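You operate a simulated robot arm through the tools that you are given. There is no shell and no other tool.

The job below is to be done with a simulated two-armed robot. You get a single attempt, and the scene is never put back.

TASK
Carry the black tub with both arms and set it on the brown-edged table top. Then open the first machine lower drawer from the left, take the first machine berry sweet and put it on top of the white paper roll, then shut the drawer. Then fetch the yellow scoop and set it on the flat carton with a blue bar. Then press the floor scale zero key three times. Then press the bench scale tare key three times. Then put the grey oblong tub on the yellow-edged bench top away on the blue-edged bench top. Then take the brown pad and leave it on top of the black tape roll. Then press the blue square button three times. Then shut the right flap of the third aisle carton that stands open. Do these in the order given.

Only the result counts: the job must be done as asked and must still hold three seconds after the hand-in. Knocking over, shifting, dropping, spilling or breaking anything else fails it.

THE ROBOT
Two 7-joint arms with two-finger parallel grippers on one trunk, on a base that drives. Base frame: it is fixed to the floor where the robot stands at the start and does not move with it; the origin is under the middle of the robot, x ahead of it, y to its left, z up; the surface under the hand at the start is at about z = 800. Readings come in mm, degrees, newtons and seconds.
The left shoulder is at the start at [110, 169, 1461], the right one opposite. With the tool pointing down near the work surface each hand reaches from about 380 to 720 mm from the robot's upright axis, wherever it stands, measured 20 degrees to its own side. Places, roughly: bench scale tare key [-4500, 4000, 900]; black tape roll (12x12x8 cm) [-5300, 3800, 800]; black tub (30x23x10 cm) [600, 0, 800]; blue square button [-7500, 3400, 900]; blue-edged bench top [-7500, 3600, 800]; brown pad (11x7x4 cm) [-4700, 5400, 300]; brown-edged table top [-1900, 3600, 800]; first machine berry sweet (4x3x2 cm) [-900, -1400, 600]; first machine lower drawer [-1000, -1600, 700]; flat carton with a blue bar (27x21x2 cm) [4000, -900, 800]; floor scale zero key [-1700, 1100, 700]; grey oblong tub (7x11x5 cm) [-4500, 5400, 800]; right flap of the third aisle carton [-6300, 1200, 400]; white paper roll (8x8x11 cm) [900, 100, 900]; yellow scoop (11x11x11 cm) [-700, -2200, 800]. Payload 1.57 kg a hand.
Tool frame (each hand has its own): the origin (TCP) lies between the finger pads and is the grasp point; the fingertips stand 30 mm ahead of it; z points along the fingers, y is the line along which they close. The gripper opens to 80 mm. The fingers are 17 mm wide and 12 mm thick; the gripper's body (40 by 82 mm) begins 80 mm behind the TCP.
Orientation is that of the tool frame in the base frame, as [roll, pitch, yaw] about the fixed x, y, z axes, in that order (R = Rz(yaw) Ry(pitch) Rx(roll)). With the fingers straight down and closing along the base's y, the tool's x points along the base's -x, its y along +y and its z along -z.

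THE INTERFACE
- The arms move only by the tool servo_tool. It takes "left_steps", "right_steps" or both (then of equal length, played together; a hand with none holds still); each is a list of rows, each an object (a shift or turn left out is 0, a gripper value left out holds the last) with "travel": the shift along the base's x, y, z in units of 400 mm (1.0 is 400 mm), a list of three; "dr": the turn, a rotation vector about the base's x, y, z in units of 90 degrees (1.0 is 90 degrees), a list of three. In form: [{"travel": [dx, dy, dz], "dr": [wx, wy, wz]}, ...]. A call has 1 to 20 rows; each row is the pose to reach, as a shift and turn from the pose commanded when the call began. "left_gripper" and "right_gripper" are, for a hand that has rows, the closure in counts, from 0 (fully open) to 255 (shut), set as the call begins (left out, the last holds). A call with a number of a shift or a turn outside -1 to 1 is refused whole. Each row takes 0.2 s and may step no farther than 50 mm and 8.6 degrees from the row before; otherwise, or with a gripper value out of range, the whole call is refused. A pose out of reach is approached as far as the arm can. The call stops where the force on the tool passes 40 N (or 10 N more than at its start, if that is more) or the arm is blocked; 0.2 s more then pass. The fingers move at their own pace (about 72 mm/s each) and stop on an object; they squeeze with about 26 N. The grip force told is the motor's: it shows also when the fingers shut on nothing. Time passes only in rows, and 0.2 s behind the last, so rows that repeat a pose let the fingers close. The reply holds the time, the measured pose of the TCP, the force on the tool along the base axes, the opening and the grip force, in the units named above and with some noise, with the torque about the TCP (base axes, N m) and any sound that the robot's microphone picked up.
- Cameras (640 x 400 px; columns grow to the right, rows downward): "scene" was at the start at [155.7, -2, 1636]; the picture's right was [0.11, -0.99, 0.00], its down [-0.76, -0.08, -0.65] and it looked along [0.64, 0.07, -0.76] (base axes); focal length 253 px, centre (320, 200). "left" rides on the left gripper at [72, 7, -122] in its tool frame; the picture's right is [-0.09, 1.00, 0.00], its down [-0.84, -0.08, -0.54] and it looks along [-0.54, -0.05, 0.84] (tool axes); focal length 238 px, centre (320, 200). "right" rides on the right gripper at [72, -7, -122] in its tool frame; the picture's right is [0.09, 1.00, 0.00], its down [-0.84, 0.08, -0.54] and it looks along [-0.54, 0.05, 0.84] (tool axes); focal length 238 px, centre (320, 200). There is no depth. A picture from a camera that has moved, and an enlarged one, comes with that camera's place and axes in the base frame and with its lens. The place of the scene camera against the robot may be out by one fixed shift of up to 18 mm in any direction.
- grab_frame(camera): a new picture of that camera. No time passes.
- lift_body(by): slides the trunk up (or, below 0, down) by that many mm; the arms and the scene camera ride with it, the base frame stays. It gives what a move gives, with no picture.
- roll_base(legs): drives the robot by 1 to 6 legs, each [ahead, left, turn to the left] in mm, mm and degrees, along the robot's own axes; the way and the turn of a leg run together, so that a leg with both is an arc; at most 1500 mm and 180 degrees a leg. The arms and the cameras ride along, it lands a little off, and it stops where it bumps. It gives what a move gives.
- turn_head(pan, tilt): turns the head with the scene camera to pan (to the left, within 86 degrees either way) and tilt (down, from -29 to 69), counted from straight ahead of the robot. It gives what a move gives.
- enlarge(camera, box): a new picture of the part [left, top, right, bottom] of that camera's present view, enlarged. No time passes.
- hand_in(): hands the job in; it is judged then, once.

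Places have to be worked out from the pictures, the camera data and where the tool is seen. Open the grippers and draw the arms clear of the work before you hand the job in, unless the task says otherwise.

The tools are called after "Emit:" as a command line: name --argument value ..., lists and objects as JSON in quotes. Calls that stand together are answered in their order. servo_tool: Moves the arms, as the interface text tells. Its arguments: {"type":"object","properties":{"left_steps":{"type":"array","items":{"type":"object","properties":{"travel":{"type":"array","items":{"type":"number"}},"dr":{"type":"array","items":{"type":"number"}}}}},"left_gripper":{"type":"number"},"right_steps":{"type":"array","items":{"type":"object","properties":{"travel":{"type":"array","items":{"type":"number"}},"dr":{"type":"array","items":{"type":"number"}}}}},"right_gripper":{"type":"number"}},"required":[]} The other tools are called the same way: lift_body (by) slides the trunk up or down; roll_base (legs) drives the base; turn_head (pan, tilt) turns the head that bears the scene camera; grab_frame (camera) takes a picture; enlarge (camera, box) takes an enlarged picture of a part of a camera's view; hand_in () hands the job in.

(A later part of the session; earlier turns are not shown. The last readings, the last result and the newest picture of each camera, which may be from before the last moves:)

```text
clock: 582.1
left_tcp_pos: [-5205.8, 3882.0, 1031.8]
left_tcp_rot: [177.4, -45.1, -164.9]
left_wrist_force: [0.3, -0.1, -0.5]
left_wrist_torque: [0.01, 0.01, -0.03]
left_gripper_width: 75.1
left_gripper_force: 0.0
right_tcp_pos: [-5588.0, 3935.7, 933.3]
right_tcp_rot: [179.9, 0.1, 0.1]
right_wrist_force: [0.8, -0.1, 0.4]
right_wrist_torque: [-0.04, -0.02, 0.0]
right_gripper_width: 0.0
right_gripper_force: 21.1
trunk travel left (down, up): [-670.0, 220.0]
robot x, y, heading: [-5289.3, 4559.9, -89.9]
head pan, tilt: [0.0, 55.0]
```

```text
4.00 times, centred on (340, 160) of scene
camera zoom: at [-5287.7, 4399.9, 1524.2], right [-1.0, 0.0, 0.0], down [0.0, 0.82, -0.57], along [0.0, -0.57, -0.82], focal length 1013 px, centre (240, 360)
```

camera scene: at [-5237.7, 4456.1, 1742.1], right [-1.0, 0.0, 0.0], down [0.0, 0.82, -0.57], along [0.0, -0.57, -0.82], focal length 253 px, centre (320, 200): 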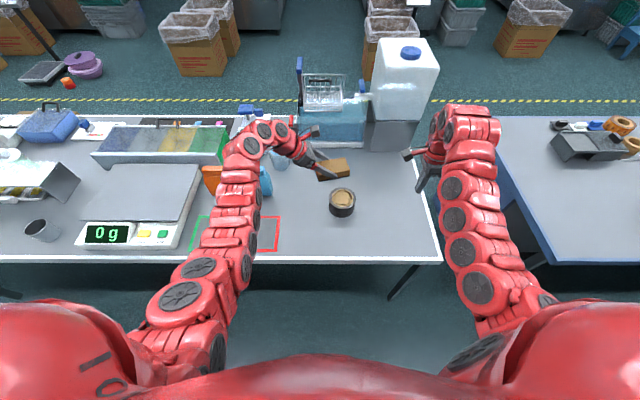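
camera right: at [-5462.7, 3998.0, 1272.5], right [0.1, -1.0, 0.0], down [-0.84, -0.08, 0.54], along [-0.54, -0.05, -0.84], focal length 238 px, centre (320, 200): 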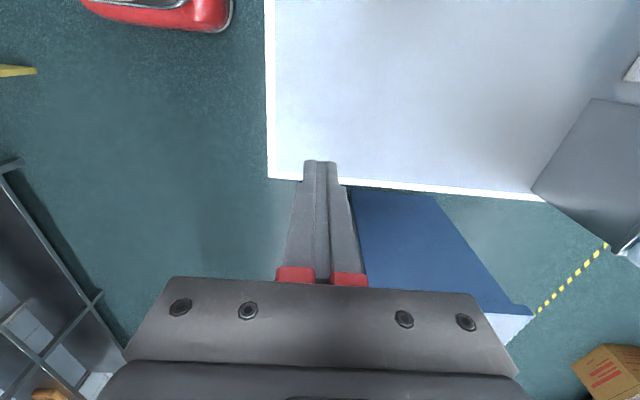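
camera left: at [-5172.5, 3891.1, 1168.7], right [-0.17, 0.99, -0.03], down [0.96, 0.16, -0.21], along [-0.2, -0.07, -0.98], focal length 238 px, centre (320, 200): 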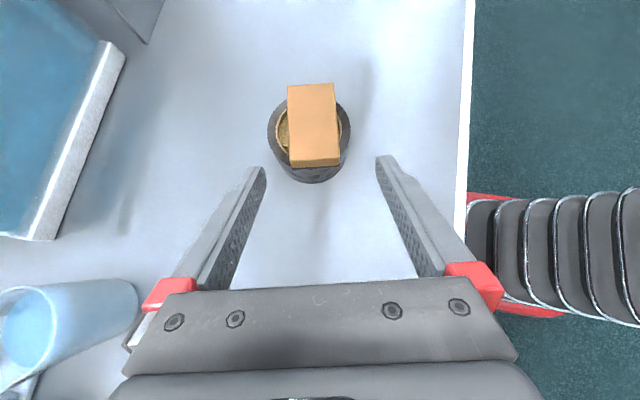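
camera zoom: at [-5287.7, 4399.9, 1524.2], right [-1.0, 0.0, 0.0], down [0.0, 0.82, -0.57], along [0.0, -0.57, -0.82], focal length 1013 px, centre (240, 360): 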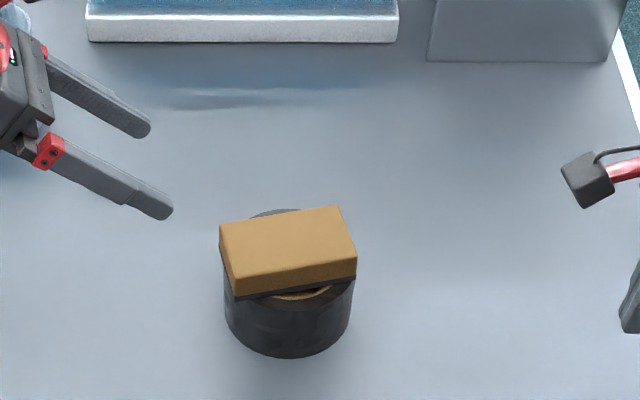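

The pad sits stably on the tape roll. Next the blue square button on the blue bench's front side; I'll raise the trunk, go west along the back aisle and around the blue bench's far end.

Emit:
lift_body --by 200

Emit:
roll_base --legs '[[-90, 0, 0], [0, 0, -90], [1250, 0, 0], [1250, 0, 0]]'

Emit:
turn_head --pan 0 --tilt 30

Emit:
grab_frame --camera "scene"

Emit:
turn_head --pan 50 --tilt 30

Emit:
grab_frame --camera "scene"

```text
clock: 584.3
left_tcp_pos: [-5205.6, 3881.2, 1232.3]
left_tcp_rot: [177.6, -44.9, -164.9]
left_wrist_force: [-0.7, -0.5, -0.2]
left_wrist_torque: [0.04, 0.02, 0.0]
left_gripper_width: 75.3
left_gripper_force: 0.1
right_tcp_pos: [-5587.2, 3933.6, 1132.9]
right_tcp_rot: [-179.9, 0.1, 0.3]
right_wrist_force: [0.4, 0.0, 0.1]
right_wrist_torque: [0.02, -0.02, 0.0]
right_gripper_width: 0.0
right_gripper_force: 21.5
trunk travel left (down, up): [-870.0, 20.0]
robot x, y, heading: [-5285.8, 4563.4, -89.9]
head pan, tilt: [0.0, 55.0]
```

```text
clock: 601.1
left_tcp_pos: [-8475.2, 4583.7, 1232.3]
left_tcp_rot: [177.6, -44.9, 104.3]
left_wrist_force: [0.4, 0.0, 0.1]
left_wrist_torque: [0.0, 0.02, -0.02]
left_gripper_width: 75.4
left_gripper_force: 0.1
right_tcp_pos: [-8414.8, 4963.8, 1132.7]
right_tcp_rot: [-179.9, 0.0, -90.5]
right_wrist_force: [-0.2, 0.0, -0.4]
right_wrist_torque: [-0.01, 0.01, -0.02]
right_gripper_width: 0.0
right_gripper_force: 21.3
trunk travel left (down, up): [-870.0, 20.0]
robot x, y, heading: [-7793.9, 4657.0, 179.3]
head pan, tilt: [0.0, 55.0]
```

```text
clock: 602.0
left_tcp_pos: [-8476.1, 4583.6, 1231.4]
left_tcp_rot: [177.6, -44.9, 104.4]
left_wrist_force: [-0.2, 0.1, 0.1]
left_wrist_torque: [0.01, 0.05, 0.03]
left_gripper_width: 75.4
left_gripper_force: 0.1
right_tcp_pos: [-8416.0, 4965.2, 1133.3]
right_tcp_rot: [-179.8, 0.2, -90.5]
right_wrist_force: [0.8, 0.0, -0.1]
right_wrist_torque: [0.01, 0.02, 0.04]
right_gripper_width: 0.1
right_gripper_force: 21.3
trunk travel left (down, up): [-870.0, 20.0]
robot x, y, heading: [-7788.0, 4658.3, 179.1]
head pan, tilt: [0.0, 30.0]
```

```text
taken
camera scene: at [-7965.3, 4647.2, 1760.0], right [0.01, 1.0, 0.0], down [0.5, -0.01, -0.87], along [-0.87, 0.01, -0.5], focal length 253 px, centre (320, 200)
```

scene: 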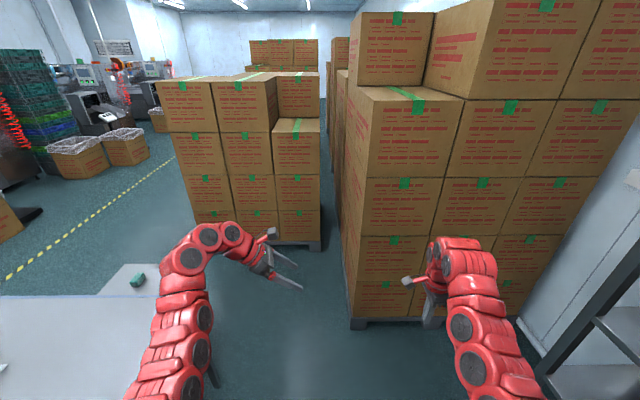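

```text
clock: 603.1
left_tcp_pos: [-8476.2, 4583.8, 1231.4]
left_tcp_rot: [177.6, -44.9, 104.3]
left_wrist_force: [-0.3, 0.0, 0.8]
left_wrist_torque: [0.02, -0.01, -0.03]
left_gripper_width: 75.2
left_gripper_force: 0.0
right_tcp_pos: [-8415.9, 4966.0, 1132.8]
right_tcp_rot: [-179.9, 0.2, -90.4]
right_wrist_force: [0.1, 0.5, -0.4]
right_wrist_torque: [0.01, 0.03, -0.03]
right_gripper_width: 0.2
right_gripper_force: 21.6
trunk travel left (down, up): [-870.0, 20.0]
robot x, y, heading: [-7793.7, 4656.4, 179.0]
head pan, tilt: [50.0, 30.0]
```

```text
taken
camera scene: at [-7933.9, 4577.6, 1760.1], right [-0.76, 0.65, 0.0], down [0.33, 0.38, -0.87], along [-0.56, -0.66, -0.5], focal length 253 px, centre (320, 200)
```

scene: 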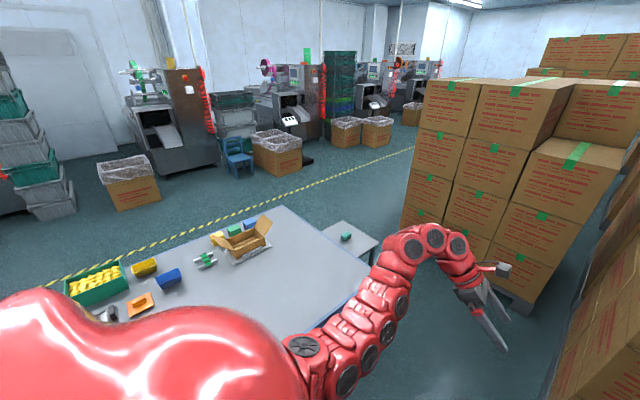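

Carton stacks are nearer than thought (right stack x≤−9142 at y≥4895; left stack x≤−10064). I'll turn to face −y, strafe west at y≈4500 to x≈−9560, then go south past the bench end.

Emit:
roll_base --legs '[[0, 0, 91], [155, 0, 0], [0, -880, 0], [0, -890, 0]]'

Emit:
turn_head --pan 0 --tilt 35

Emit:
grab_frame --camera "scene"

```text
clock: 617.0
left_tcp_pos: [-9499.3, 3831.7, 1232.0]
left_tcp_rot: [177.5, -44.9, -165.4]
left_wrist_force: [1.2, 0.6, -0.7]
left_wrist_torque: [0.01, -0.03, 0.0]
left_gripper_width: 75.4
left_gripper_force: 0.0
right_tcp_pos: [-9881.5, 3890.3, 1133.3]
right_tcp_rot: [-179.8, 0.2, -0.3]
right_wrist_force: [-0.7, 0.4, 0.3]
right_wrist_torque: [0.02, -0.02, 0.0]
right_gripper_width: 0.0
right_gripper_force: 21.9
trunk travel left (down, up): [-870.0, 20.0]
robot x, y, heading: [-9572.7, 4513.0, -90.6]
head pan, tilt: [50.0, 30.0]
```

```text
clock: 618.2
left_tcp_pos: [-9500.7, 3832.4, 1231.8]
left_tcp_rot: [177.6, -44.9, -165.4]
left_wrist_force: [0.1, 0.0, 0.2]
left_wrist_torque: [0.01, 0.0, -0.01]
left_gripper_width: 75.3
left_gripper_force: 0.1
right_tcp_pos: [-9881.7, 3890.9, 1133.4]
right_tcp_rot: [-179.9, 0.1, -0.3]
right_wrist_force: [-0.1, 0.1, -0.4]
right_wrist_torque: [-0.02, 0.03, -0.06]
right_gripper_width: 0.0
right_gripper_force: 21.5
trunk travel left (down, up): [-870.0, 20.0]
robot x, y, heading: [-9575.2, 4516.4, -90.4]
head pan, tilt: [0.0, 35.0]
```

```text
taken
camera scene: at [-9577.8, 4335.4, 1752.3], right [-1.0, 0.01, 0.0], down [0.0, 0.57, -0.82], along [-0.01, -0.82, -0.57], focal length 253 px, centre (320, 200)
```

scene: 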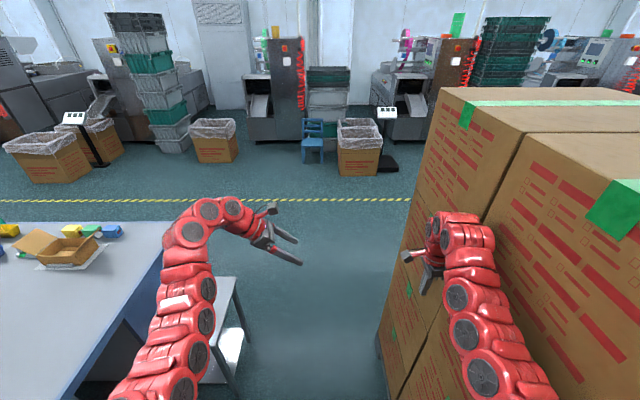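

Clear: about 200 mm to the stack on the right. Drive south 1950 mm, drifting 50 mm left.

Emit:
roll_base --legs '[[1000, 55, 0.4], [950, 0, 0], [0, 700, 0]]'

Emit:
turn_head --pan 80 --tilt 25

Emit:
grab_frame --camera "scene"

```text
clock: 631.4
left_tcp_pos: [-8715.4, 1882.3, 1230.7]
left_tcp_rot: [177.5, -44.9, -164.1]
left_wrist_force: [-0.1, 0.2, 0.5]
left_wrist_torque: [0.02, 0.01, 0.01]
left_gripper_width: 75.6
left_gripper_force: 0.1
right_tcp_pos: [-9099.5, 1929.9, 1131.8]
right_tcp_rot: [-180.0, 0.0, 1.1]
right_wrist_force: [0.1, -0.2, 0.8]
right_wrist_torque: [0.05, 0.03, -0.01]
right_gripper_width: 0.0
right_gripper_force: 21.5
trunk travel left (down, up): [-870.0, 20.0]
robot x, y, heading: [-8806.3, 2560.3, -89.0]
head pan, tilt: [0.0, 35.0]
```

```text
clock: 633.0
left_tcp_pos: [-8716.2, 1883.5, 1230.8]
left_tcp_rot: [177.6, -44.9, -164.0]
left_wrist_force: [-0.4, -0.1, 0.0]
left_wrist_torque: [-0.03, -0.03, 0.03]
left_gripper_width: 75.6
left_gripper_force: 0.1
right_tcp_pos: [-9099.0, 1930.3, 1133.5]
right_tcp_rot: [-179.9, 0.1, 1.1]
right_wrist_force: [-0.1, 0.2, 0.3]
right_wrist_torque: [0.01, -0.01, 0.0]
right_gripper_width: 0.0
right_gripper_force: 20.9
trunk travel left (down, up): [-870.0, 20.0]
robot x, y, heading: [-8809.2, 2561.8, -89.0]
head pan, tilt: [80.0, 25.0]
```

```text
taken
camera scene: at [-8716.6, 2456.5, 1768.1], right [-0.16, -0.99, 0.0], down [-0.42, 0.07, -0.91], along [0.89, -0.14, -0.42], focal length 253 px, centre (320, 200)
```

scene: 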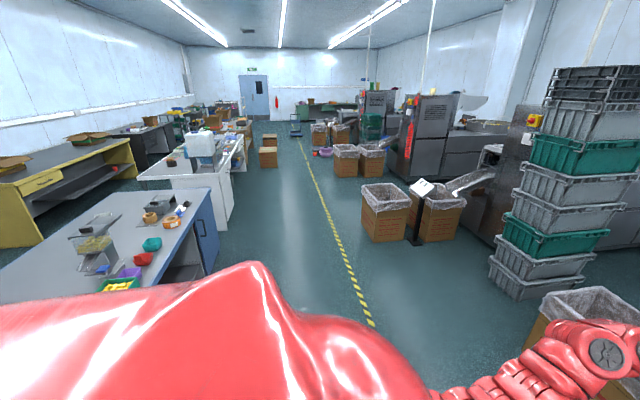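

In the front aisle. Turn to face the blue bench (+y) and strafe right to x≈−7500.

Emit:
roll_base --legs '[[0, 0, 179], [0, -650, 0], [0, -650, 0]]'

Emit:
turn_head --pan 0 --tilt 40

Emit:
grab_frame --camera "scene"

Emit:
grab_frame --camera "left"

Emit:
grab_frame --camera "right"

```text
clock: 647.1
left_tcp_pos: [-7575.7, 3242.4, 1231.8]
left_tcp_rot: [177.6, -44.9, 14.8]
left_wrist_force: [0.0, -0.6, 0.0]
left_wrist_torque: [-0.01, 0.02, 0.01]
left_gripper_width: 75.4
left_gripper_force: 0.1
right_tcp_pos: [-7193.5, 3185.9, 1133.7]
right_tcp_rot: [-179.8, 0.1, 180.0]
right_wrist_force: [0.5, 0.7, -0.3]
right_wrist_torque: [0.01, -0.01, 0.0]
right_gripper_width: 0.0
right_gripper_force: 21.1
trunk travel left (down, up): [-870.0, 20.0]
robot x, y, heading: [-7497.1, 2557.7, 89.7]
head pan, tilt: [80.0, 25.0]
```

```text
clock: 648.7
left_tcp_pos: [-7575.9, 3241.7, 1230.9]
left_tcp_rot: [177.6, -44.9, 14.9]
left_wrist_force: [-0.3, 0.0, -0.3]
left_wrist_torque: [0.0, 0.0, -0.02]
left_gripper_width: 75.4
left_gripper_force: 0.0
right_tcp_pos: [-7192.7, 3185.4, 1133.9]
right_tcp_rot: [-180.0, 0.0, -180.0]
right_wrist_force: [0.1, -0.2, -0.8]
right_wrist_torque: [0.0, 0.02, 0.0]
right_gripper_width: 0.0
right_gripper_force: 21.6
trunk travel left (down, up): [-870.0, 20.0]
robot x, y, heading: [-7498.8, 2562.1, 89.8]
head pan, tilt: [0.0, 40.0]
```

```text
taken
camera scene: at [-7497.9, 2714.5, 1744.7], right [1.0, 0.0, 0.0], down [0.0, -0.64, -0.77], along [0.0, 0.77, -0.64], focal length 253 px, centre (320, 200)
```

scene: 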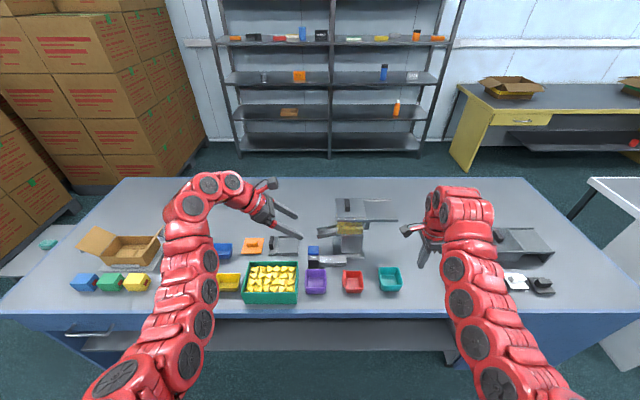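

```text
taken
camera left: at [-7609.7, 3230.3, 1368.3], right [0.16, -0.99, -0.04], down [-0.97, -0.15, -0.21], along [0.2, 0.07, -0.98], focal length 238 px, centre (320, 200)
```

left: 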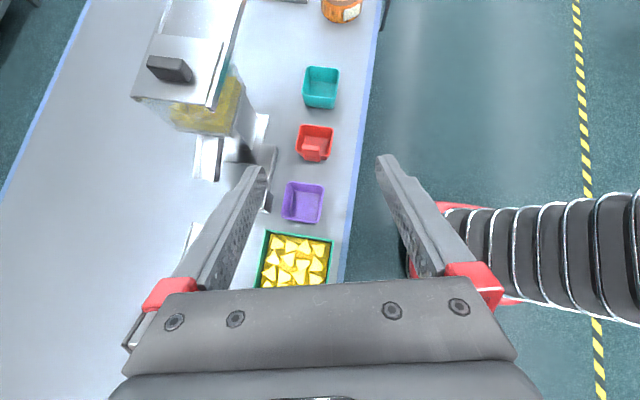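

```text
taken
camera right: at [-7265.0, 3178.5, 1254.6], right [-0.09, 1.0, 0.0], down [0.84, 0.08, 0.54], along [0.54, 0.05, -0.84], focal length 238 px, centre (320, 200)
```

right: 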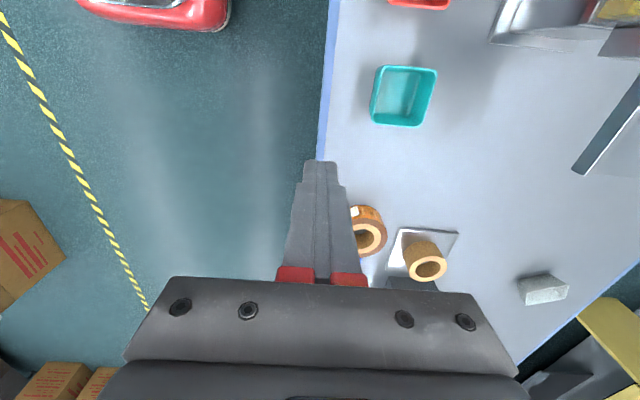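

Emit:
enlarge --camera "scene" --box '[260, 180, 420, 300]'

```text
3.33 times, centred on (340, 240) of scene
camera zoom: at [-7497.9, 2714.5, 1744.7], right [1.0, 0.0, 0.0], down [0.0, -0.64, -0.77], along [0.0, 0.77, -0.64], focal length 844 px, centre (253, 67)
```

zoom: 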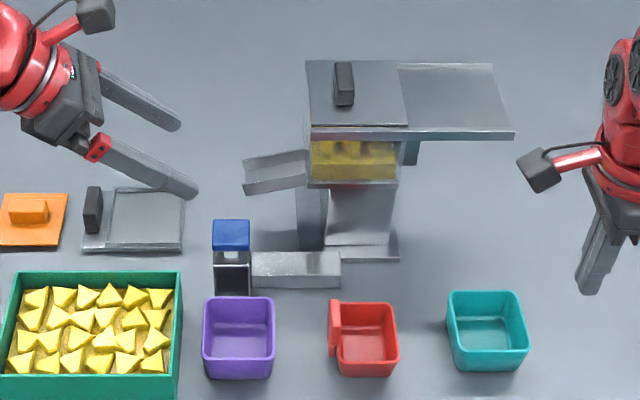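

The blue square button tops a short post at ≈(−7526, 3430). I'll shift the base left 150 mm and ahead 225 mm and bring the closed right fingers over it.

Emit:
roll_base --legs '[[0, 150, 0.3], [225, 0, 0]]'

Emit:
servo_tool --right_steps '[{"travel": [-0.1, 0.0, -0.02]}, {"travel": [-0.2, 0.0, -0.04]}, {"travel": [-0.3, 0.0, -0.06]}, {"travel": [-0.4, 0.0, -0.1]}, {"travel": [-0.45, 0.0, -0.18]}]'

Emit:
grab_frame --camera "right"

Emit:
grab_frame --camera "scene"

```text
clock: 651.4
left_tcp_pos: [-7729.4, 3465.2, 1232.4]
left_tcp_rot: [177.6, -44.9, 15.2]
left_wrist_force: [0.1, 0.7, -0.2]
left_wrist_torque: [0.0, -0.05, 0.01]
left_gripper_width: 75.2
left_gripper_force: 0.1
right_tcp_pos: [-7347.7, 3410.6, 1134.3]
right_tcp_rot: [180.0, 0.1, -179.7]
right_wrist_force: [0.6, -0.9, -0.4]
right_wrist_torque: [0.0, 0.04, 0.01]
right_gripper_width: 0.0
right_gripper_force: 21.5
trunk travel left (down, up): [-870.0, 20.0]
robot x, y, heading: [-7647.4, 2786.1, 90.4]
head pan, tilt: [0.0, 40.0]
```

```text
clock: 652.6
left_tcp_pos: [-7730.5, 3466.0, 1231.0]
left_tcp_rot: [177.5, -44.9, 15.3]
left_wrist_force: [0.2, 0.1, -0.8]
left_wrist_torque: [0.02, 0.01, -0.01]
left_gripper_width: 75.3
left_gripper_force: 0.1
right_tcp_pos: [-7527.3, 3412.0, 1058.4]
right_tcp_rot: [-179.9, 0.2, -179.7]
right_wrist_force: [0.2, -0.1, 0.2]
right_wrist_torque: [0.0, 0.03, -0.02]
right_gripper_width: 0.3
right_gripper_force: 20.8
right hand out of reach, approached as far as the arm can: row 1, 2, 3
trunk travel left (down, up): [-870.0, 20.0]
robot x, y, heading: [-7646.2, 2783.4, 90.0]
head pan, tilt: [0.0, 40.0]
```

```text
taken
camera right: at [-7599.6, 3404.4, 1180.3], right [-0.1, 1.0, 0.0], down [0.84, 0.08, 0.54], along [0.54, 0.05, -0.84], focal length 238 px, centre (320, 200)
```

right: 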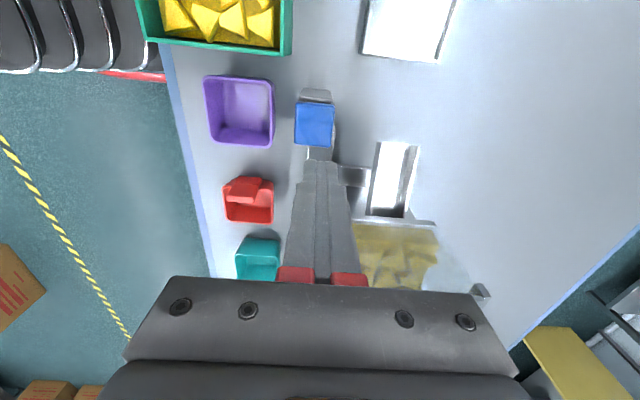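

```text
taken
camera scene: at [-7649.7, 2940.6, 1744.6], right [1.0, 0.0, 0.0], down [0.0, -0.64, -0.77], along [0.0, 0.77, -0.64], focal length 253 px, centre (320, 200)
```

scene: 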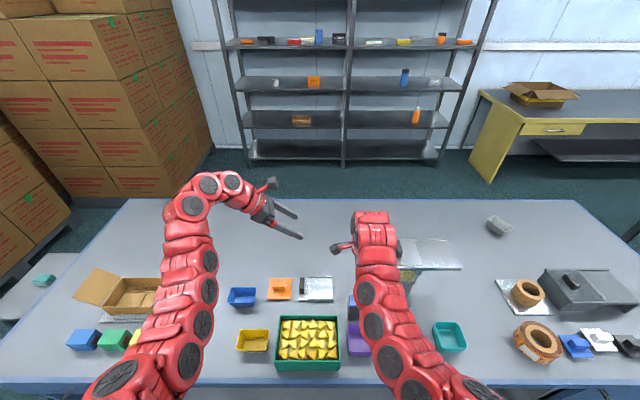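

Button at ≈(−7525, 3405), z≈915. Lowering to z≈965 for a second look.

Emit:
servo_tool --right_steps '[{"travel": [0.005, -0.015, -0.1]}, {"travel": [0.005, -0.015, -0.18]}, {"travel": [0.005, -0.015, -0.22]}]'

Emit:
grab_frame --camera "right"

```text
clock: 653.4
left_tcp_pos: [-7729.4, 3467.3, 1232.4]
left_tcp_rot: [177.6, -44.9, 15.2]
left_wrist_force: [-0.4, 0.0, 0.6]
left_wrist_torque: [-0.01, -0.01, 0.01]
left_gripper_width: 75.4
left_gripper_force: 0.0
right_tcp_pos: [-7524.6, 3407.0, 971.8]
right_tcp_rot: [-180.0, -0.1, -179.7]
right_wrist_force: [0.4, 0.1, 0.2]
right_wrist_torque: [-0.03, -0.02, 0.01]
right_gripper_width: 0.0
right_gripper_force: 21.8
trunk travel left (down, up): [-870.0, 20.0]
robot x, y, heading: [-7648.9, 2782.6, 90.1]
head pan, tilt: [0.0, 40.0]
```

```text
taken
camera right: at [-7596.5, 3398.5, 1093.9], right [-0.1, 1.0, 0.0], down [0.84, 0.08, 0.54], along [0.54, 0.05, -0.84], focal length 238 px, centre (320, 200)
```

right: 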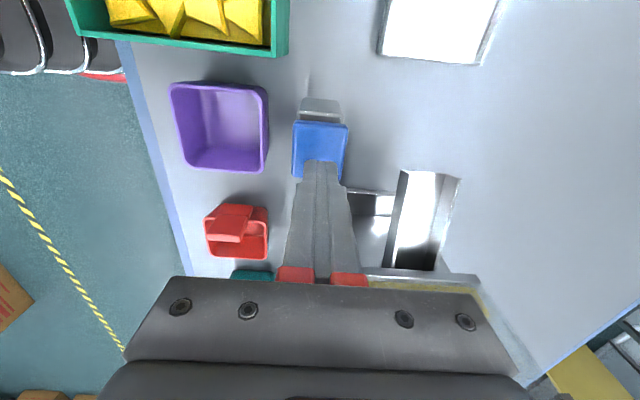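

Emit:
servo_tool --right_steps '[{"travel": [0.003, -0.004, -0.04]}, {"travel": [0.003, -0.004, -0.06]}]'

Emit:
servo_tool --right_steps '[{"travel": [0, 0, -0.005]}, {"travel": [0, 0, -0.01]}, {"travel": [0, 0, -0.015]}]'

```text
clock: 654.0
left_tcp_pos: [-7729.0, 3465.7, 1231.4]
left_tcp_rot: [177.5, -44.9, 15.2]
left_wrist_force: [-2.0, -0.1, -0.3]
left_wrist_torque: [0.0, 0.0, 0.0]
left_gripper_width: 75.2
left_gripper_force: 0.2
right_tcp_pos: [-7524.0, 3402.8, 948.5]
right_tcp_rot: [-179.9, 0.1, -179.8]
right_wrist_force: [0.1, 0.5, 0.3]
right_wrist_torque: [-0.02, 0.01, 0.03]
right_gripper_width: 0.0
right_gripper_force: 21.1
trunk travel left (down, up): [-870.0, 20.0]
robot x, y, heading: [-7647.4, 2787.9, 90.3]
head pan, tilt: [0.0, 40.0]
```

```text
clock: 654.8
left_tcp_pos: [-7729.4, 3467.1, 1231.4]
left_tcp_rot: [177.6, -44.9, 15.2]
left_wrist_force: [-1.0, -0.1, -0.2]
left_wrist_torque: [-0.01, 0.0, 0.0]
left_gripper_width: 75.4
left_gripper_force: 0.0
right_tcp_pos: [-7523.6, 3404.0, 943.2]
right_tcp_rot: [-179.9, 0.1, -179.8]
right_wrist_force: [0.6, 0.3, -0.7]
right_wrist_torque: [0.01, 0.01, -0.01]
right_gripper_width: 0.0
right_gripper_force: 20.9
trunk travel left (down, up): [-870.0, 20.0]
robot x, y, heading: [-7647.0, 2781.4, 90.3]
head pan, tilt: [0.0, 40.0]
```

Emit:
servo_tool --right_steps '[{"travel": [0, 0, -0.005]}, {"travel": [0, 0, -0.01]}, {"travel": [0, 0, -0.015]}]'

```text
clock: 655.6
left_tcp_pos: [-7730.5, 3466.8, 1232.0]
left_tcp_rot: [177.5, -44.9, 15.2]
left_wrist_force: [0.0, 0.1, 0.8]
left_wrist_torque: [0.03, -0.02, -0.02]
left_gripper_width: 75.2
left_gripper_force: 0.1
right_tcp_pos: [-7522.9, 3404.1, 937.2]
right_tcp_rot: [179.9, 0.1, -179.8]
right_wrist_force: [1.1, 0.5, 1.4]
right_wrist_torque: [0.02, -0.01, 0.0]
right_gripper_width: 0.0
right_gripper_force: 21.4
trunk travel left (down, up): [-870.0, 20.0]
robot x, y, heading: [-7648.0, 2783.4, 90.3]
head pan, tilt: [0.0, 40.0]
```

Emit:
servo_tool --right_steps '[{"travel": [0, 0, -0.004]}, {"travel": [0, 0, -0.008]}]'

```text
clock: 656.2
left_tcp_pos: [-7730.3, 3465.7, 1232.3]
left_tcp_rot: [177.6, -44.9, 15.2]
left_wrist_force: [0.6, -0.4, 0.0]
left_wrist_torque: [-0.03, 0.01, 0.0]
left_gripper_width: 75.3
left_gripper_force: 0.1
right_tcp_pos: [-7524.1, 3405.0, 934.2]
right_tcp_rot: [-180.0, 0.2, -179.6]
right_wrist_force: [1.6, -0.1, 4.0]
right_wrist_torque: [-0.01, -0.01, 0.01]
right_gripper_width: 0.0
right_gripper_force: 21.4
trunk travel left (down, up): [-870.0, 20.0]
robot x, y, heading: [-7646.3, 2783.8, 90.1]
head pan, tilt: [0.0, 40.0]
```

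Emit:
servo_tool --right_steps '[{"travel": [0, 0, -0.003]}, {"travel": [0, 0, -0.006]}]'

```text
clock: 656.8
left_tcp_pos: [-7728.9, 3465.9, 1232.3]
left_tcp_rot: [177.6, -44.9, 15.1]
left_wrist_force: [-1.0, -0.1, 0.7]
left_wrist_torque: [-0.03, 0.0, 0.0]
left_gripper_width: 75.4
left_gripper_force: 0.0
right_tcp_pos: [-7522.9, 3404.6, 931.5]
right_tcp_rot: [180.0, 0.1, -179.7]
right_wrist_force: [1.3, -0.6, 4.0]
right_wrist_torque: [-0.03, -0.06, -0.04]
right_gripper_width: 0.2
right_gripper_force: 21.3
trunk travel left (down, up): [-870.0, 20.0]
robot x, y, heading: [-7644.9, 2786.7, 90.2]
head pan, tilt: [0.0, 40.0]
```

Emit:
servo_tool --right_steps '[{"travel": [0, 0, -0.003]}, {"travel": [0, 0, -0.006]}]'

Emit:
grab_frame --camera "right"

```text
clock: 657.4
left_tcp_pos: [-7729.6, 3466.4, 1232.2]
left_tcp_rot: [177.6, -44.9, 15.2]
left_wrist_force: [0.0, -0.1, -0.3]
left_wrist_torque: [0.0, 0.01, -0.03]
left_gripper_width: 75.5
left_gripper_force: 0.1
right_tcp_pos: [-7523.6, 3403.9, 930.7]
right_tcp_rot: [-180.0, 0.1, -179.7]
right_wrist_force: [2.7, -1.3, 4.6]
right_wrist_torque: [-0.06, -0.03, 0.01]
right_gripper_width: 0.2
right_gripper_force: 21.0
trunk travel left (down, up): [-870.0, 20.0]
robot x, y, heading: [-7645.0, 2783.8, 90.1]
head pan, tilt: [0.0, 40.0]
heard: click
```

```text
taken
camera right: at [-7595.3, 3396.9, 1051.1], right [-0.1, 1.0, 0.0], down [0.84, 0.08, 0.54], along [0.54, 0.05, -0.84], focal length 238 px, centre (320, 200)
```

right: 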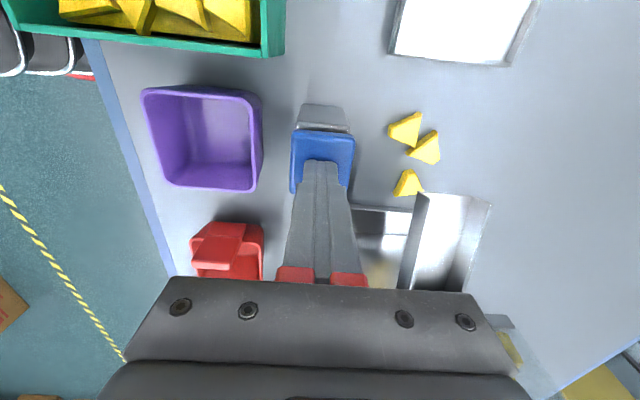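

First click (the machine dispenses some pieces by itself). Lifting 16 mm and pressing again to z≈930.

Emit:
servo_tool --right_steps '[{"travel": [0, 0, 0.02]}, {"travel": [0, 0, 0.04]}, {"travel": [0, 0, 0.04]}]'

Emit:
servo_tool --right_steps '[{"travel": [0, 0, -0.015]}, {"travel": [0, 0, -0.03]}, {"travel": [0, 0, -0.036]}, {"travel": [0, 0, -0.041]}]'

```text
clock: 658.2
left_tcp_pos: [-7727.6, 3466.7, 1232.3]
left_tcp_rot: [177.7, -44.9, 15.2]
left_wrist_force: [0.3, 0.7, 0.6]
left_wrist_torque: [0.01, -0.01, -0.02]
left_gripper_width: 75.5
left_gripper_force: 0.0
right_tcp_pos: [-7522.8, 3404.1, 945.9]
right_tcp_rot: [180.0, 0.1, -179.7]
right_wrist_force: [-0.2, 0.0, -0.4]
right_wrist_torque: [0.01, 0.0, 0.0]
right_gripper_width: 0.1
right_gripper_force: 21.1
trunk travel left (down, up): [-870.0, 20.0]
robot x, y, heading: [-7648.6, 2782.1, 90.2]
head pan, tilt: [0.0, 40.0]
```

```text
clock: 659.2
left_tcp_pos: [-7728.4, 3464.5, 1232.3]
left_tcp_rot: [177.6, -44.8, 15.2]
left_wrist_force: [0.5, 0.3, -0.5]
left_wrist_torque: [0.0, -0.01, 0.01]
left_gripper_width: 75.3
left_gripper_force: 0.0
right_tcp_pos: [-7523.8, 3404.0, 929.7]
right_tcp_rot: [-180.0, 0.3, -179.7]
right_wrist_force: [2.1, -1.0, 5.9]
right_wrist_torque: [-0.01, -0.02, -0.02]
right_gripper_width: 0.2
right_gripper_force: 21.4
trunk travel left (down, up): [-870.0, 20.0]
robot x, y, heading: [-7641.1, 2784.5, 90.2]
head pan, tilt: [0.0, 40.0]
heard: click
```

Second click. One more press.

Emit:
servo_tool --right_steps '[{"travel": [0, 0, 0.02]}, {"travel": [0, 0, 0.04]}, {"travel": [0, 0, 0.04]}]'

Emit:
servo_tool --right_steps '[{"travel": [0, 0, -0.015]}, {"travel": [0, 0, -0.03]}, {"travel": [0, 0, -0.036]}, {"travel": [0, 0, -0.041]}]'

Emit:
servo_tool --right_steps '[{"travel": [0, 0, 0.04]}, {"travel": [0, 0, 0.12]}, {"travel": [0, 0, 0.22]}, {"travel": [0, 0, 0.32]}, {"travel": [0.05, 0, 0.4]}]'

Emit:
grab_frame --camera "right"

```text
clock: 660.0
left_tcp_pos: [-7729.0, 3466.7, 1231.6]
left_tcp_rot: [177.6, -44.9, 15.2]
left_wrist_force: [-0.2, 0.2, 0.1]
left_wrist_torque: [0.0, 0.02, -0.01]
left_gripper_width: 75.5
left_gripper_force: 0.0
right_tcp_pos: [-7524.3, 3405.6, 943.9]
right_tcp_rot: [180.0, 0.1, -179.7]
right_wrist_force: [0.2, 0.2, 0.0]
right_wrist_torque: [0.01, 0.01, 0.02]
right_gripper_width: 0.2
right_gripper_force: 21.1
trunk travel left (down, up): [-870.0, 20.0]
robot x, y, heading: [-7644.6, 2784.8, 90.2]
head pan, tilt: [0.0, 40.0]
```

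```text
clock: 661.0
left_tcp_pos: [-7730.3, 3466.0, 1230.7]
left_tcp_rot: [177.6, -44.9, 15.2]
left_wrist_force: [-0.3, 0.5, 0.9]
left_wrist_torque: [0.04, 0.0, -0.02]
left_gripper_width: 75.3
left_gripper_force: 0.1
right_tcp_pos: [-7523.2, 3403.9, 928.2]
right_tcp_rot: [180.0, 0.0, -179.7]
right_wrist_force: [-2.2, -0.3, 5.5]
right_wrist_torque: [0.03, 0.08, 0.01]
right_gripper_width: 0.0
right_gripper_force: 21.0
trunk travel left (down, up): [-870.0, 20.0]
robot x, y, heading: [-7647.0, 2788.8, 90.4]
head pan, tilt: [0.0, 40.0]
heard: click
```

```text
clock: 662.2
left_tcp_pos: [-7728.5, 3465.7, 1231.7]
left_tcp_rot: [177.6, -44.8, 15.1]
left_wrist_force: [0.2, 0.6, 0.4]
left_wrist_torque: [0.02, 0.0, -0.01]
left_gripper_width: 75.1
left_gripper_force: 0.0
right_tcp_pos: [-7503.5, 3405.8, 1089.4]
right_tcp_rot: [-179.9, 0.0, -179.6]
right_wrist_force: [0.1, 0.5, 0.2]
right_wrist_torque: [-0.02, 0.03, -0.04]
right_gripper_width: 0.0
right_gripper_force: 21.3
trunk travel left (down, up): [-870.0, 20.0]
robot x, y, heading: [-7648.6, 2784.7, 90.1]
head pan, tilt: [0.0, 40.0]
```

```text
taken
camera right: at [-7575.2, 3397.4, 1210.5], right [-0.1, 1.0, 0.0], down [0.84, 0.08, 0.54], along [0.54, 0.05, -0.84], focal length 238 px, centre (320, 200)
```

right: 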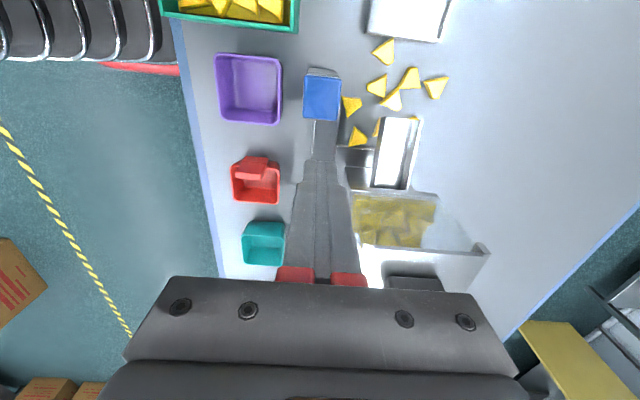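

All three presses clicked. Now the last item: back away, turn to face −y, and look at the aisle cartons near (−6300, 1200).

Emit:
roll_base --legs '[[-260, 0, 0], [0, 0, 180]]'

Emit:
turn_head --pan 35 --tilt 25

Emit:
grab_frame --camera "scene"

```text
clock: 671.4
left_tcp_pos: [-7546.0, 1844.9, 1230.9]
left_tcp_rot: [177.6, -45.0, -163.2]
left_wrist_force: [0.5, -0.1, 0.2]
left_wrist_torque: [0.04, -0.01, 0.0]
left_gripper_width: 75.1
left_gripper_force: 0.1
right_tcp_pos: [-7771.6, 1902.2, 1089.2]
right_tcp_rot: [179.9, 0.1, 1.8]
right_wrist_force: [1.2, -0.1, 0.5]
right_wrist_torque: [-0.04, -0.02, 0.01]
right_gripper_width: 0.2
right_gripper_force: 21.6
trunk travel left (down, up): [-870.0, 20.0]
robot x, y, heading: [-7647.7, 2524.7, -88.5]
head pan, tilt: [0.0, 40.0]
```

```text
clock: 672.4
left_tcp_pos: [-7545.8, 1846.8, 1231.9]
left_tcp_rot: [177.6, -44.9, -163.3]
left_wrist_force: [-0.8, -0.7, 0.9]
left_wrist_torque: [-0.01, -0.02, 0.01]
left_gripper_width: 75.4
left_gripper_force: 0.1
right_tcp_pos: [-7772.5, 1901.1, 1089.1]
right_tcp_rot: [-180.0, 0.1, 1.7]
right_wrist_force: [0.5, 0.2, -1.2]
right_wrist_torque: [0.0, 0.04, 0.02]
right_gripper_width: 0.2
right_gripper_force: 21.1
trunk travel left (down, up): [-870.0, 20.0]
robot x, y, heading: [-7644.3, 2522.9, -88.4]
head pan, tilt: [35.0, 25.0]
```

```text
taken
camera scene: at [-7590.3, 2360.9, 1768.0], right [-0.8, -0.6, 0.0], down [-0.25, 0.34, -0.91], along [0.54, -0.73, -0.42], focal length 253 px, centre (320, 200)
```

scene: 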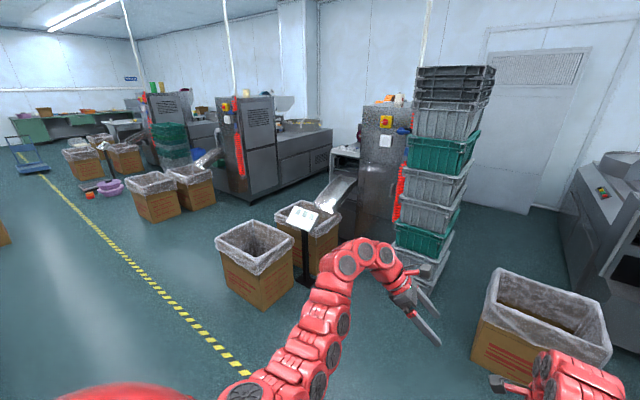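

Emit:
enlarge --camera "scene" --box '[190, 190, 370, 320]'

Emit:
enlarge --camera "scene" --box '[460, 250, 640, 400]'

```text
3.08 times, centred on (280, 255) of scene
camera zoom: at [-7590.3, 2360.9, 1768.0], right [-0.8, -0.6, 0.0], down [-0.25, 0.34, -0.91], along [0.54, -0.73, -0.42], focal length 779 px, centre (443, 31)
```

zoom: 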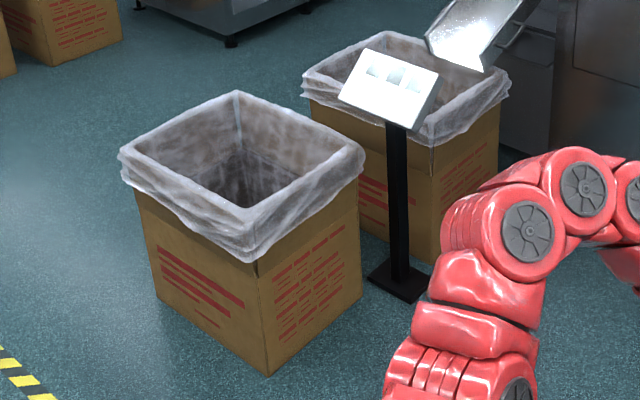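

```text
2.67 times, centred on (550, 325) of scene
camera zoom: at [-7590.3, 2360.9, 1768.0], right [-0.8, -0.6, 0.0], down [-0.25, 0.34, -0.91], along [0.54, -0.73, -0.42], focal length 676 px, centre (-293, -133)
```

zoom: 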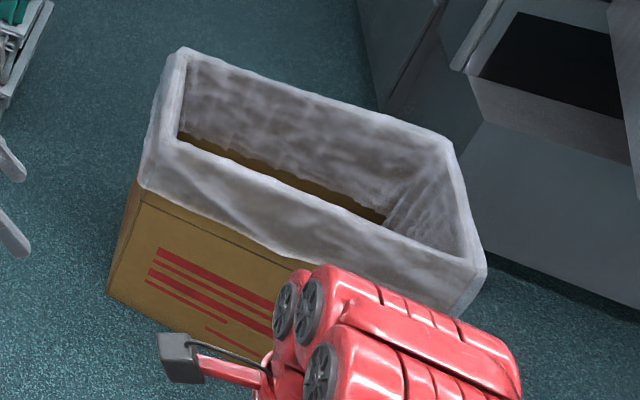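

The carton at x −6310…−5790, y 1020–1420 is the third machine's aisle carton; its right (−x) side is at about (−6300, 1200). I'll move closer to look for the open flap.

Emit:
roll_base --legs '[[300, 600, -1.6]]'

Emit:
turn_head --pan 35 --tilt 45

Emit:
grab_frame --camera "scene"

Emit:
enlarge --camera "scene" --box '[190, 100, 430, 300]'

```text
clock: 676.1
left_tcp_pos: [-6965.4, 1552.7, 1231.6]
left_tcp_rot: [177.7, -45.0, -165.0]
left_wrist_force: [-0.2, 0.8, 0.4]
left_wrist_torque: [0.01, 0.0, 0.0]
left_gripper_width: 75.5
left_gripper_force: 0.1
right_tcp_pos: [-7191.5, 1614.7, 1089.3]
right_tcp_rot: [180.0, 0.1, 0.1]
right_wrist_force: [0.0, 0.0, -0.3]
right_wrist_torque: [0.03, 0.01, -0.01]
right_gripper_width: 0.2
right_gripper_force: 21.6
trunk travel left (down, up): [-870.0, 20.0]
robot x, y, heading: [-7045.2, 2230.8, -90.1]
head pan, tilt: [35.0, 25.0]
```

```text
clock: 677.0
left_tcp_pos: [-6964.6, 1552.6, 1233.3]
left_tcp_rot: [177.6, -44.9, -165.0]
left_wrist_force: [-0.7, 0.0, 0.2]
left_wrist_torque: [0.03, -0.04, 0.01]
left_gripper_width: 75.1
left_gripper_force: 0.0
right_tcp_pos: [-7190.2, 1614.9, 1088.8]
right_tcp_rot: [-180.0, 0.1, 0.0]
right_wrist_force: [-0.2, -0.4, 0.0]
right_wrist_torque: [0.0, -0.05, 0.0]
right_gripper_width: 0.3
right_gripper_force: 21.4
trunk travel left (down, up): [-870.0, 20.0]
robot x, y, heading: [-7040.1, 2233.2, -90.3]
head pan, tilt: [35.0, 45.0]
```

```text
taken
camera scene: at [-6999.1, 2076.4, 1737.5], right [-0.82, -0.57, 0.0], down [-0.4, 0.58, -0.71], along [0.41, -0.58, -0.71], focal length 253 px, centre (320, 200)
```

scene: 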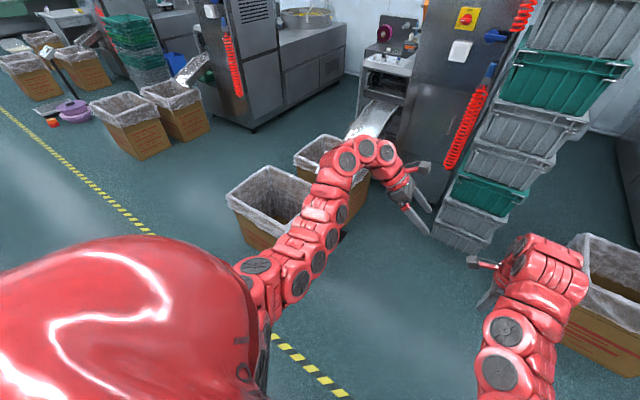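

```text
2.00 times, centred on (310, 200) of scene
camera zoom: at [-6999.1, 2076.4, 1737.5], right [-0.82, -0.57, 0.0], down [-0.4, 0.58, -0.71], along [0.41, -0.58, -0.71], focal length 507 px, centre (340, 200)
```

zoom: 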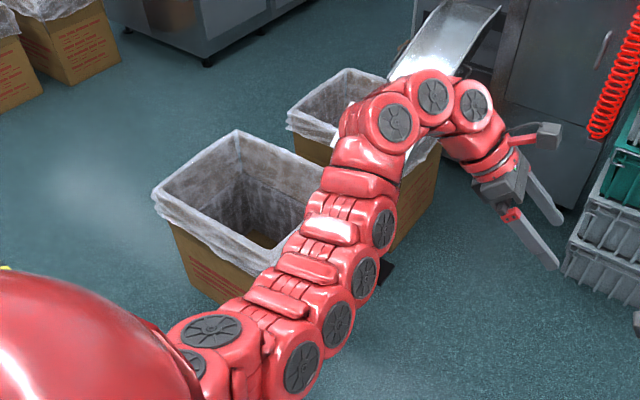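

Emit:
roll_base --legs '[[0, 0, 45]]'

Emit:
turn_head --pan -5 --tilt 42

Emit:
grab_frame --camera "scene"

Emit:
enlarge --camera "scene" --box '[200, 80, 440, 260]'

```text
clock: 679.4
left_tcp_pos: [-6507.0, 1807.9, 1231.2]
left_tcp_rot: [177.6, -45.0, -120.1]
left_wrist_force: [-0.6, -0.1, -0.4]
left_wrist_torque: [0.0, 0.03, 0.01]
left_gripper_width: 75.4
left_gripper_force: 0.1
right_tcp_pos: [-6710.0, 1691.5, 1087.8]
right_tcp_rot: [179.9, 0.0, 44.9]
right_wrist_force: [1.1, -0.3, 0.1]
right_wrist_torque: [0.02, 0.0, -0.03]
right_gripper_width: 0.0
right_gripper_force: 21.3
trunk travel left (down, up): [-870.0, 20.0]
robot x, y, heading: [-7044.2, 2233.9, -45.2]
head pan, tilt: [35.0, 45.0]
```

```text
clock: 680.5
left_tcp_pos: [-6506.1, 1807.5, 1233.5]
left_tcp_rot: [177.7, -45.0, -120.1]
left_wrist_force: [-0.9, 0.7, 0.9]
left_wrist_torque: [0.01, 0.0, 0.03]
left_gripper_width: 75.1
left_gripper_force: 0.0
right_tcp_pos: [-6709.1, 1692.8, 1088.7]
right_tcp_rot: [180.0, 0.1, 45.0]
right_wrist_force: [0.2, 0.6, 0.3]
right_wrist_torque: [0.03, 0.0, -0.01]
right_gripper_width: 0.3
right_gripper_force: 21.6
trunk travel left (down, up): [-870.0, 20.0]
robot x, y, heading: [-7044.1, 2238.4, -45.2]
head pan, tilt: [-5.0, 42.0]
```

```text
taken
camera scene: at [-6935.5, 2102.5, 1741.8], right [-0.77, -0.64, 0.0], down [-0.43, 0.51, -0.74], along [0.48, -0.57, -0.67], focal length 253 px, centre (320, 200)
```

scene: 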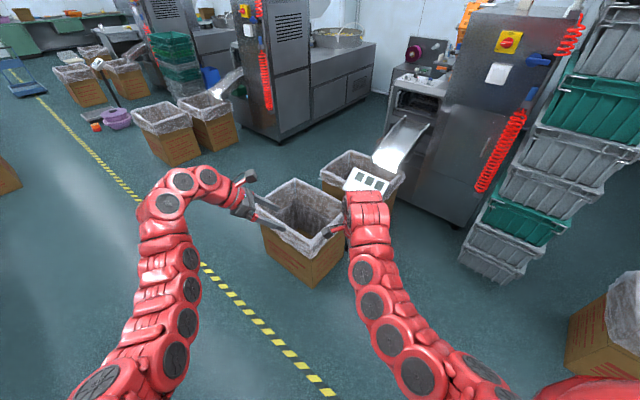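

```text
2.22 times, centred on (320, 170) of scene
camera zoom: at [-6935.5, 2102.5, 1741.8], right [-0.77, -0.64, 0.0], down [-0.43, 0.51, -0.74], along [0.48, -0.57, -0.67], focal length 563 px, centre (320, 267)
```

zoom: 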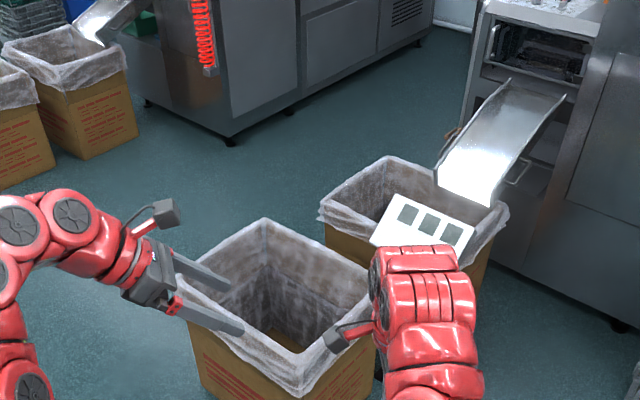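

No flap visible from here. I'll square up facing the carton's −x side (heading 0, y≈1220) to inspect that face directly.

Emit:
roll_base --legs '[[0, 0, 45.2], [-150, -500, 0], [0, -515, 0]]'

Emit:
turn_head --pan 0 --tilt 45

Emit:
grab_frame --camera "scene"

Emit:
enlarge --camera "scene" --box '[220, 100, 440, 280]'

```text
clock: 688.2
left_tcp_pos: [-6511.1, 1296.5, 1231.0]
left_tcp_rot: [177.6, -44.8, -74.7]
left_wrist_force: [-0.2, 0.1, 0.7]
left_wrist_torque: [-0.01, -0.03, -0.06]
left_gripper_width: 75.0
left_gripper_force: 0.1
right_tcp_pos: [-6572.3, 1073.1, 1087.8]
right_tcp_rot: [180.0, 0.1, 90.2]
right_wrist_force: [-0.6, -0.2, -0.3]
right_wrist_torque: [-0.01, 0.0, 0.04]
right_gripper_width: 0.0
right_gripper_force: 21.2
trunk travel left (down, up): [-870.0, 20.0]
robot x, y, heading: [-7189.5, 1215.9, 0.3]
head pan, tilt: [-5.0, 42.0]
```

```text
clock: 688.9
left_tcp_pos: [-6510.4, 1297.4, 1231.5]
left_tcp_rot: [177.6, -44.9, -74.7]
left_wrist_force: [0.2, -0.3, 0.1]
left_wrist_torque: [0.01, -0.01, 0.04]
left_gripper_width: 75.4
left_gripper_force: 0.2
right_tcp_pos: [-6572.0, 1071.4, 1087.9]
right_tcp_rot: [180.0, 0.1, 90.3]
right_wrist_force: [-1.3, 1.0, -0.1]
right_wrist_torque: [0.01, 0.02, 0.01]
right_gripper_width: 0.0
right_gripper_force: 21.1
trunk travel left (down, up): [-870.0, 20.0]
robot x, y, heading: [-7192.1, 1214.6, 0.2]
head pan, tilt: [0.0, 45.0]
```

```text
taken
camera scene: at [-7032.5, 1203.2, 1737.5], right [0.0, -1.0, 0.0], down [-0.71, 0.0, -0.71], along [0.71, 0.0, -0.71], focal length 253 px, centre (320, 200)
```

scene: 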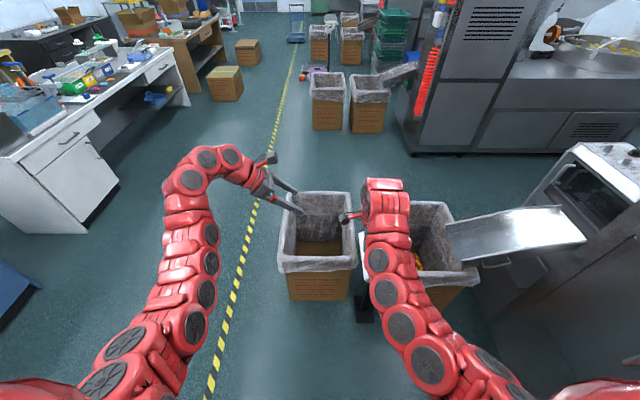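

```text
2.22 times, centred on (330, 190) of scene
camera zoom: at [-7032.5, 1203.2, 1737.5], right [0.0, -1.0, 0.0], down [-0.71, 0.0, -0.71], along [0.71, 0.0, -0.71], focal length 563 px, centre (298, 222)
```

zoom: 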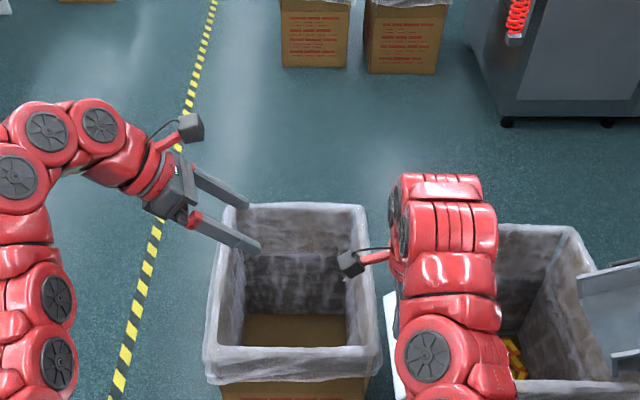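

Emit:
enlarge --camera "scene" --box '[265, 235, 375, 310]'

Emit:
grab_frame --camera "right"

Emit:
grab_frame --camera "left"

```text
5.33 times, centred on (320, 272) of scene
camera zoom: at [-7032.5, 1203.2, 1737.5], right [0.0, -1.0, 0.0], down [-0.71, 0.0, -0.71], along [0.71, 0.0, -0.71], focal length 1351 px, centre (320, -187)
```

zoom: 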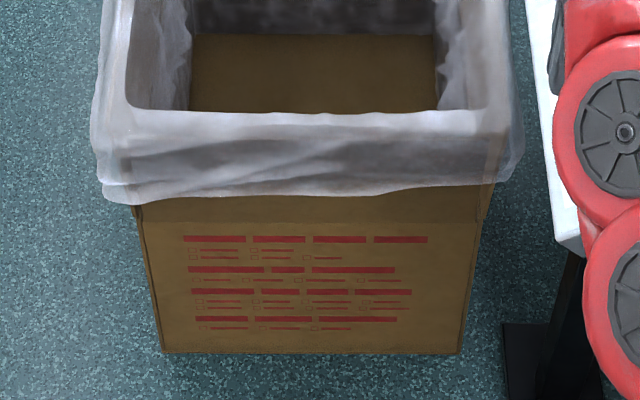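

```text
taken
camera right: at [-6579.1, 1142.7, 1209.9], right [1.0, 0.1, 0.0], down [0.08, -0.84, 0.54], along [0.05, -0.54, -0.84], focal length 238 px, centre (320, 200)
```

right: 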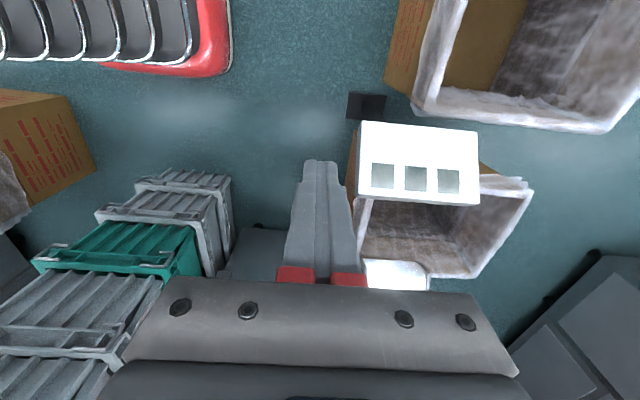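

```text
taken
camera left: at [-6522.8, 1329.2, 1368.2], right [-0.98, -0.17, -0.04], down [-0.16, 0.96, -0.21], along [0.07, -0.2, -0.98], focal length 238 px, centre (320, 200)
```

left: 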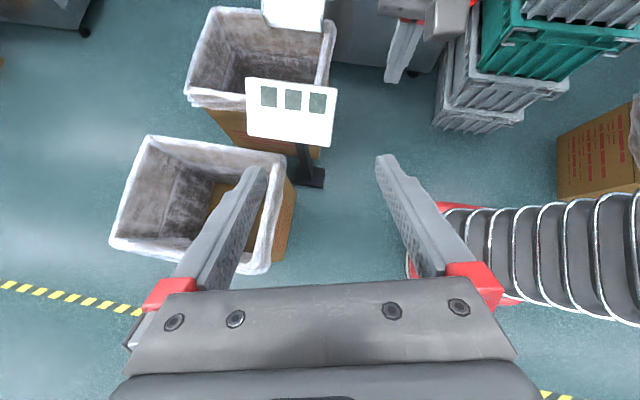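

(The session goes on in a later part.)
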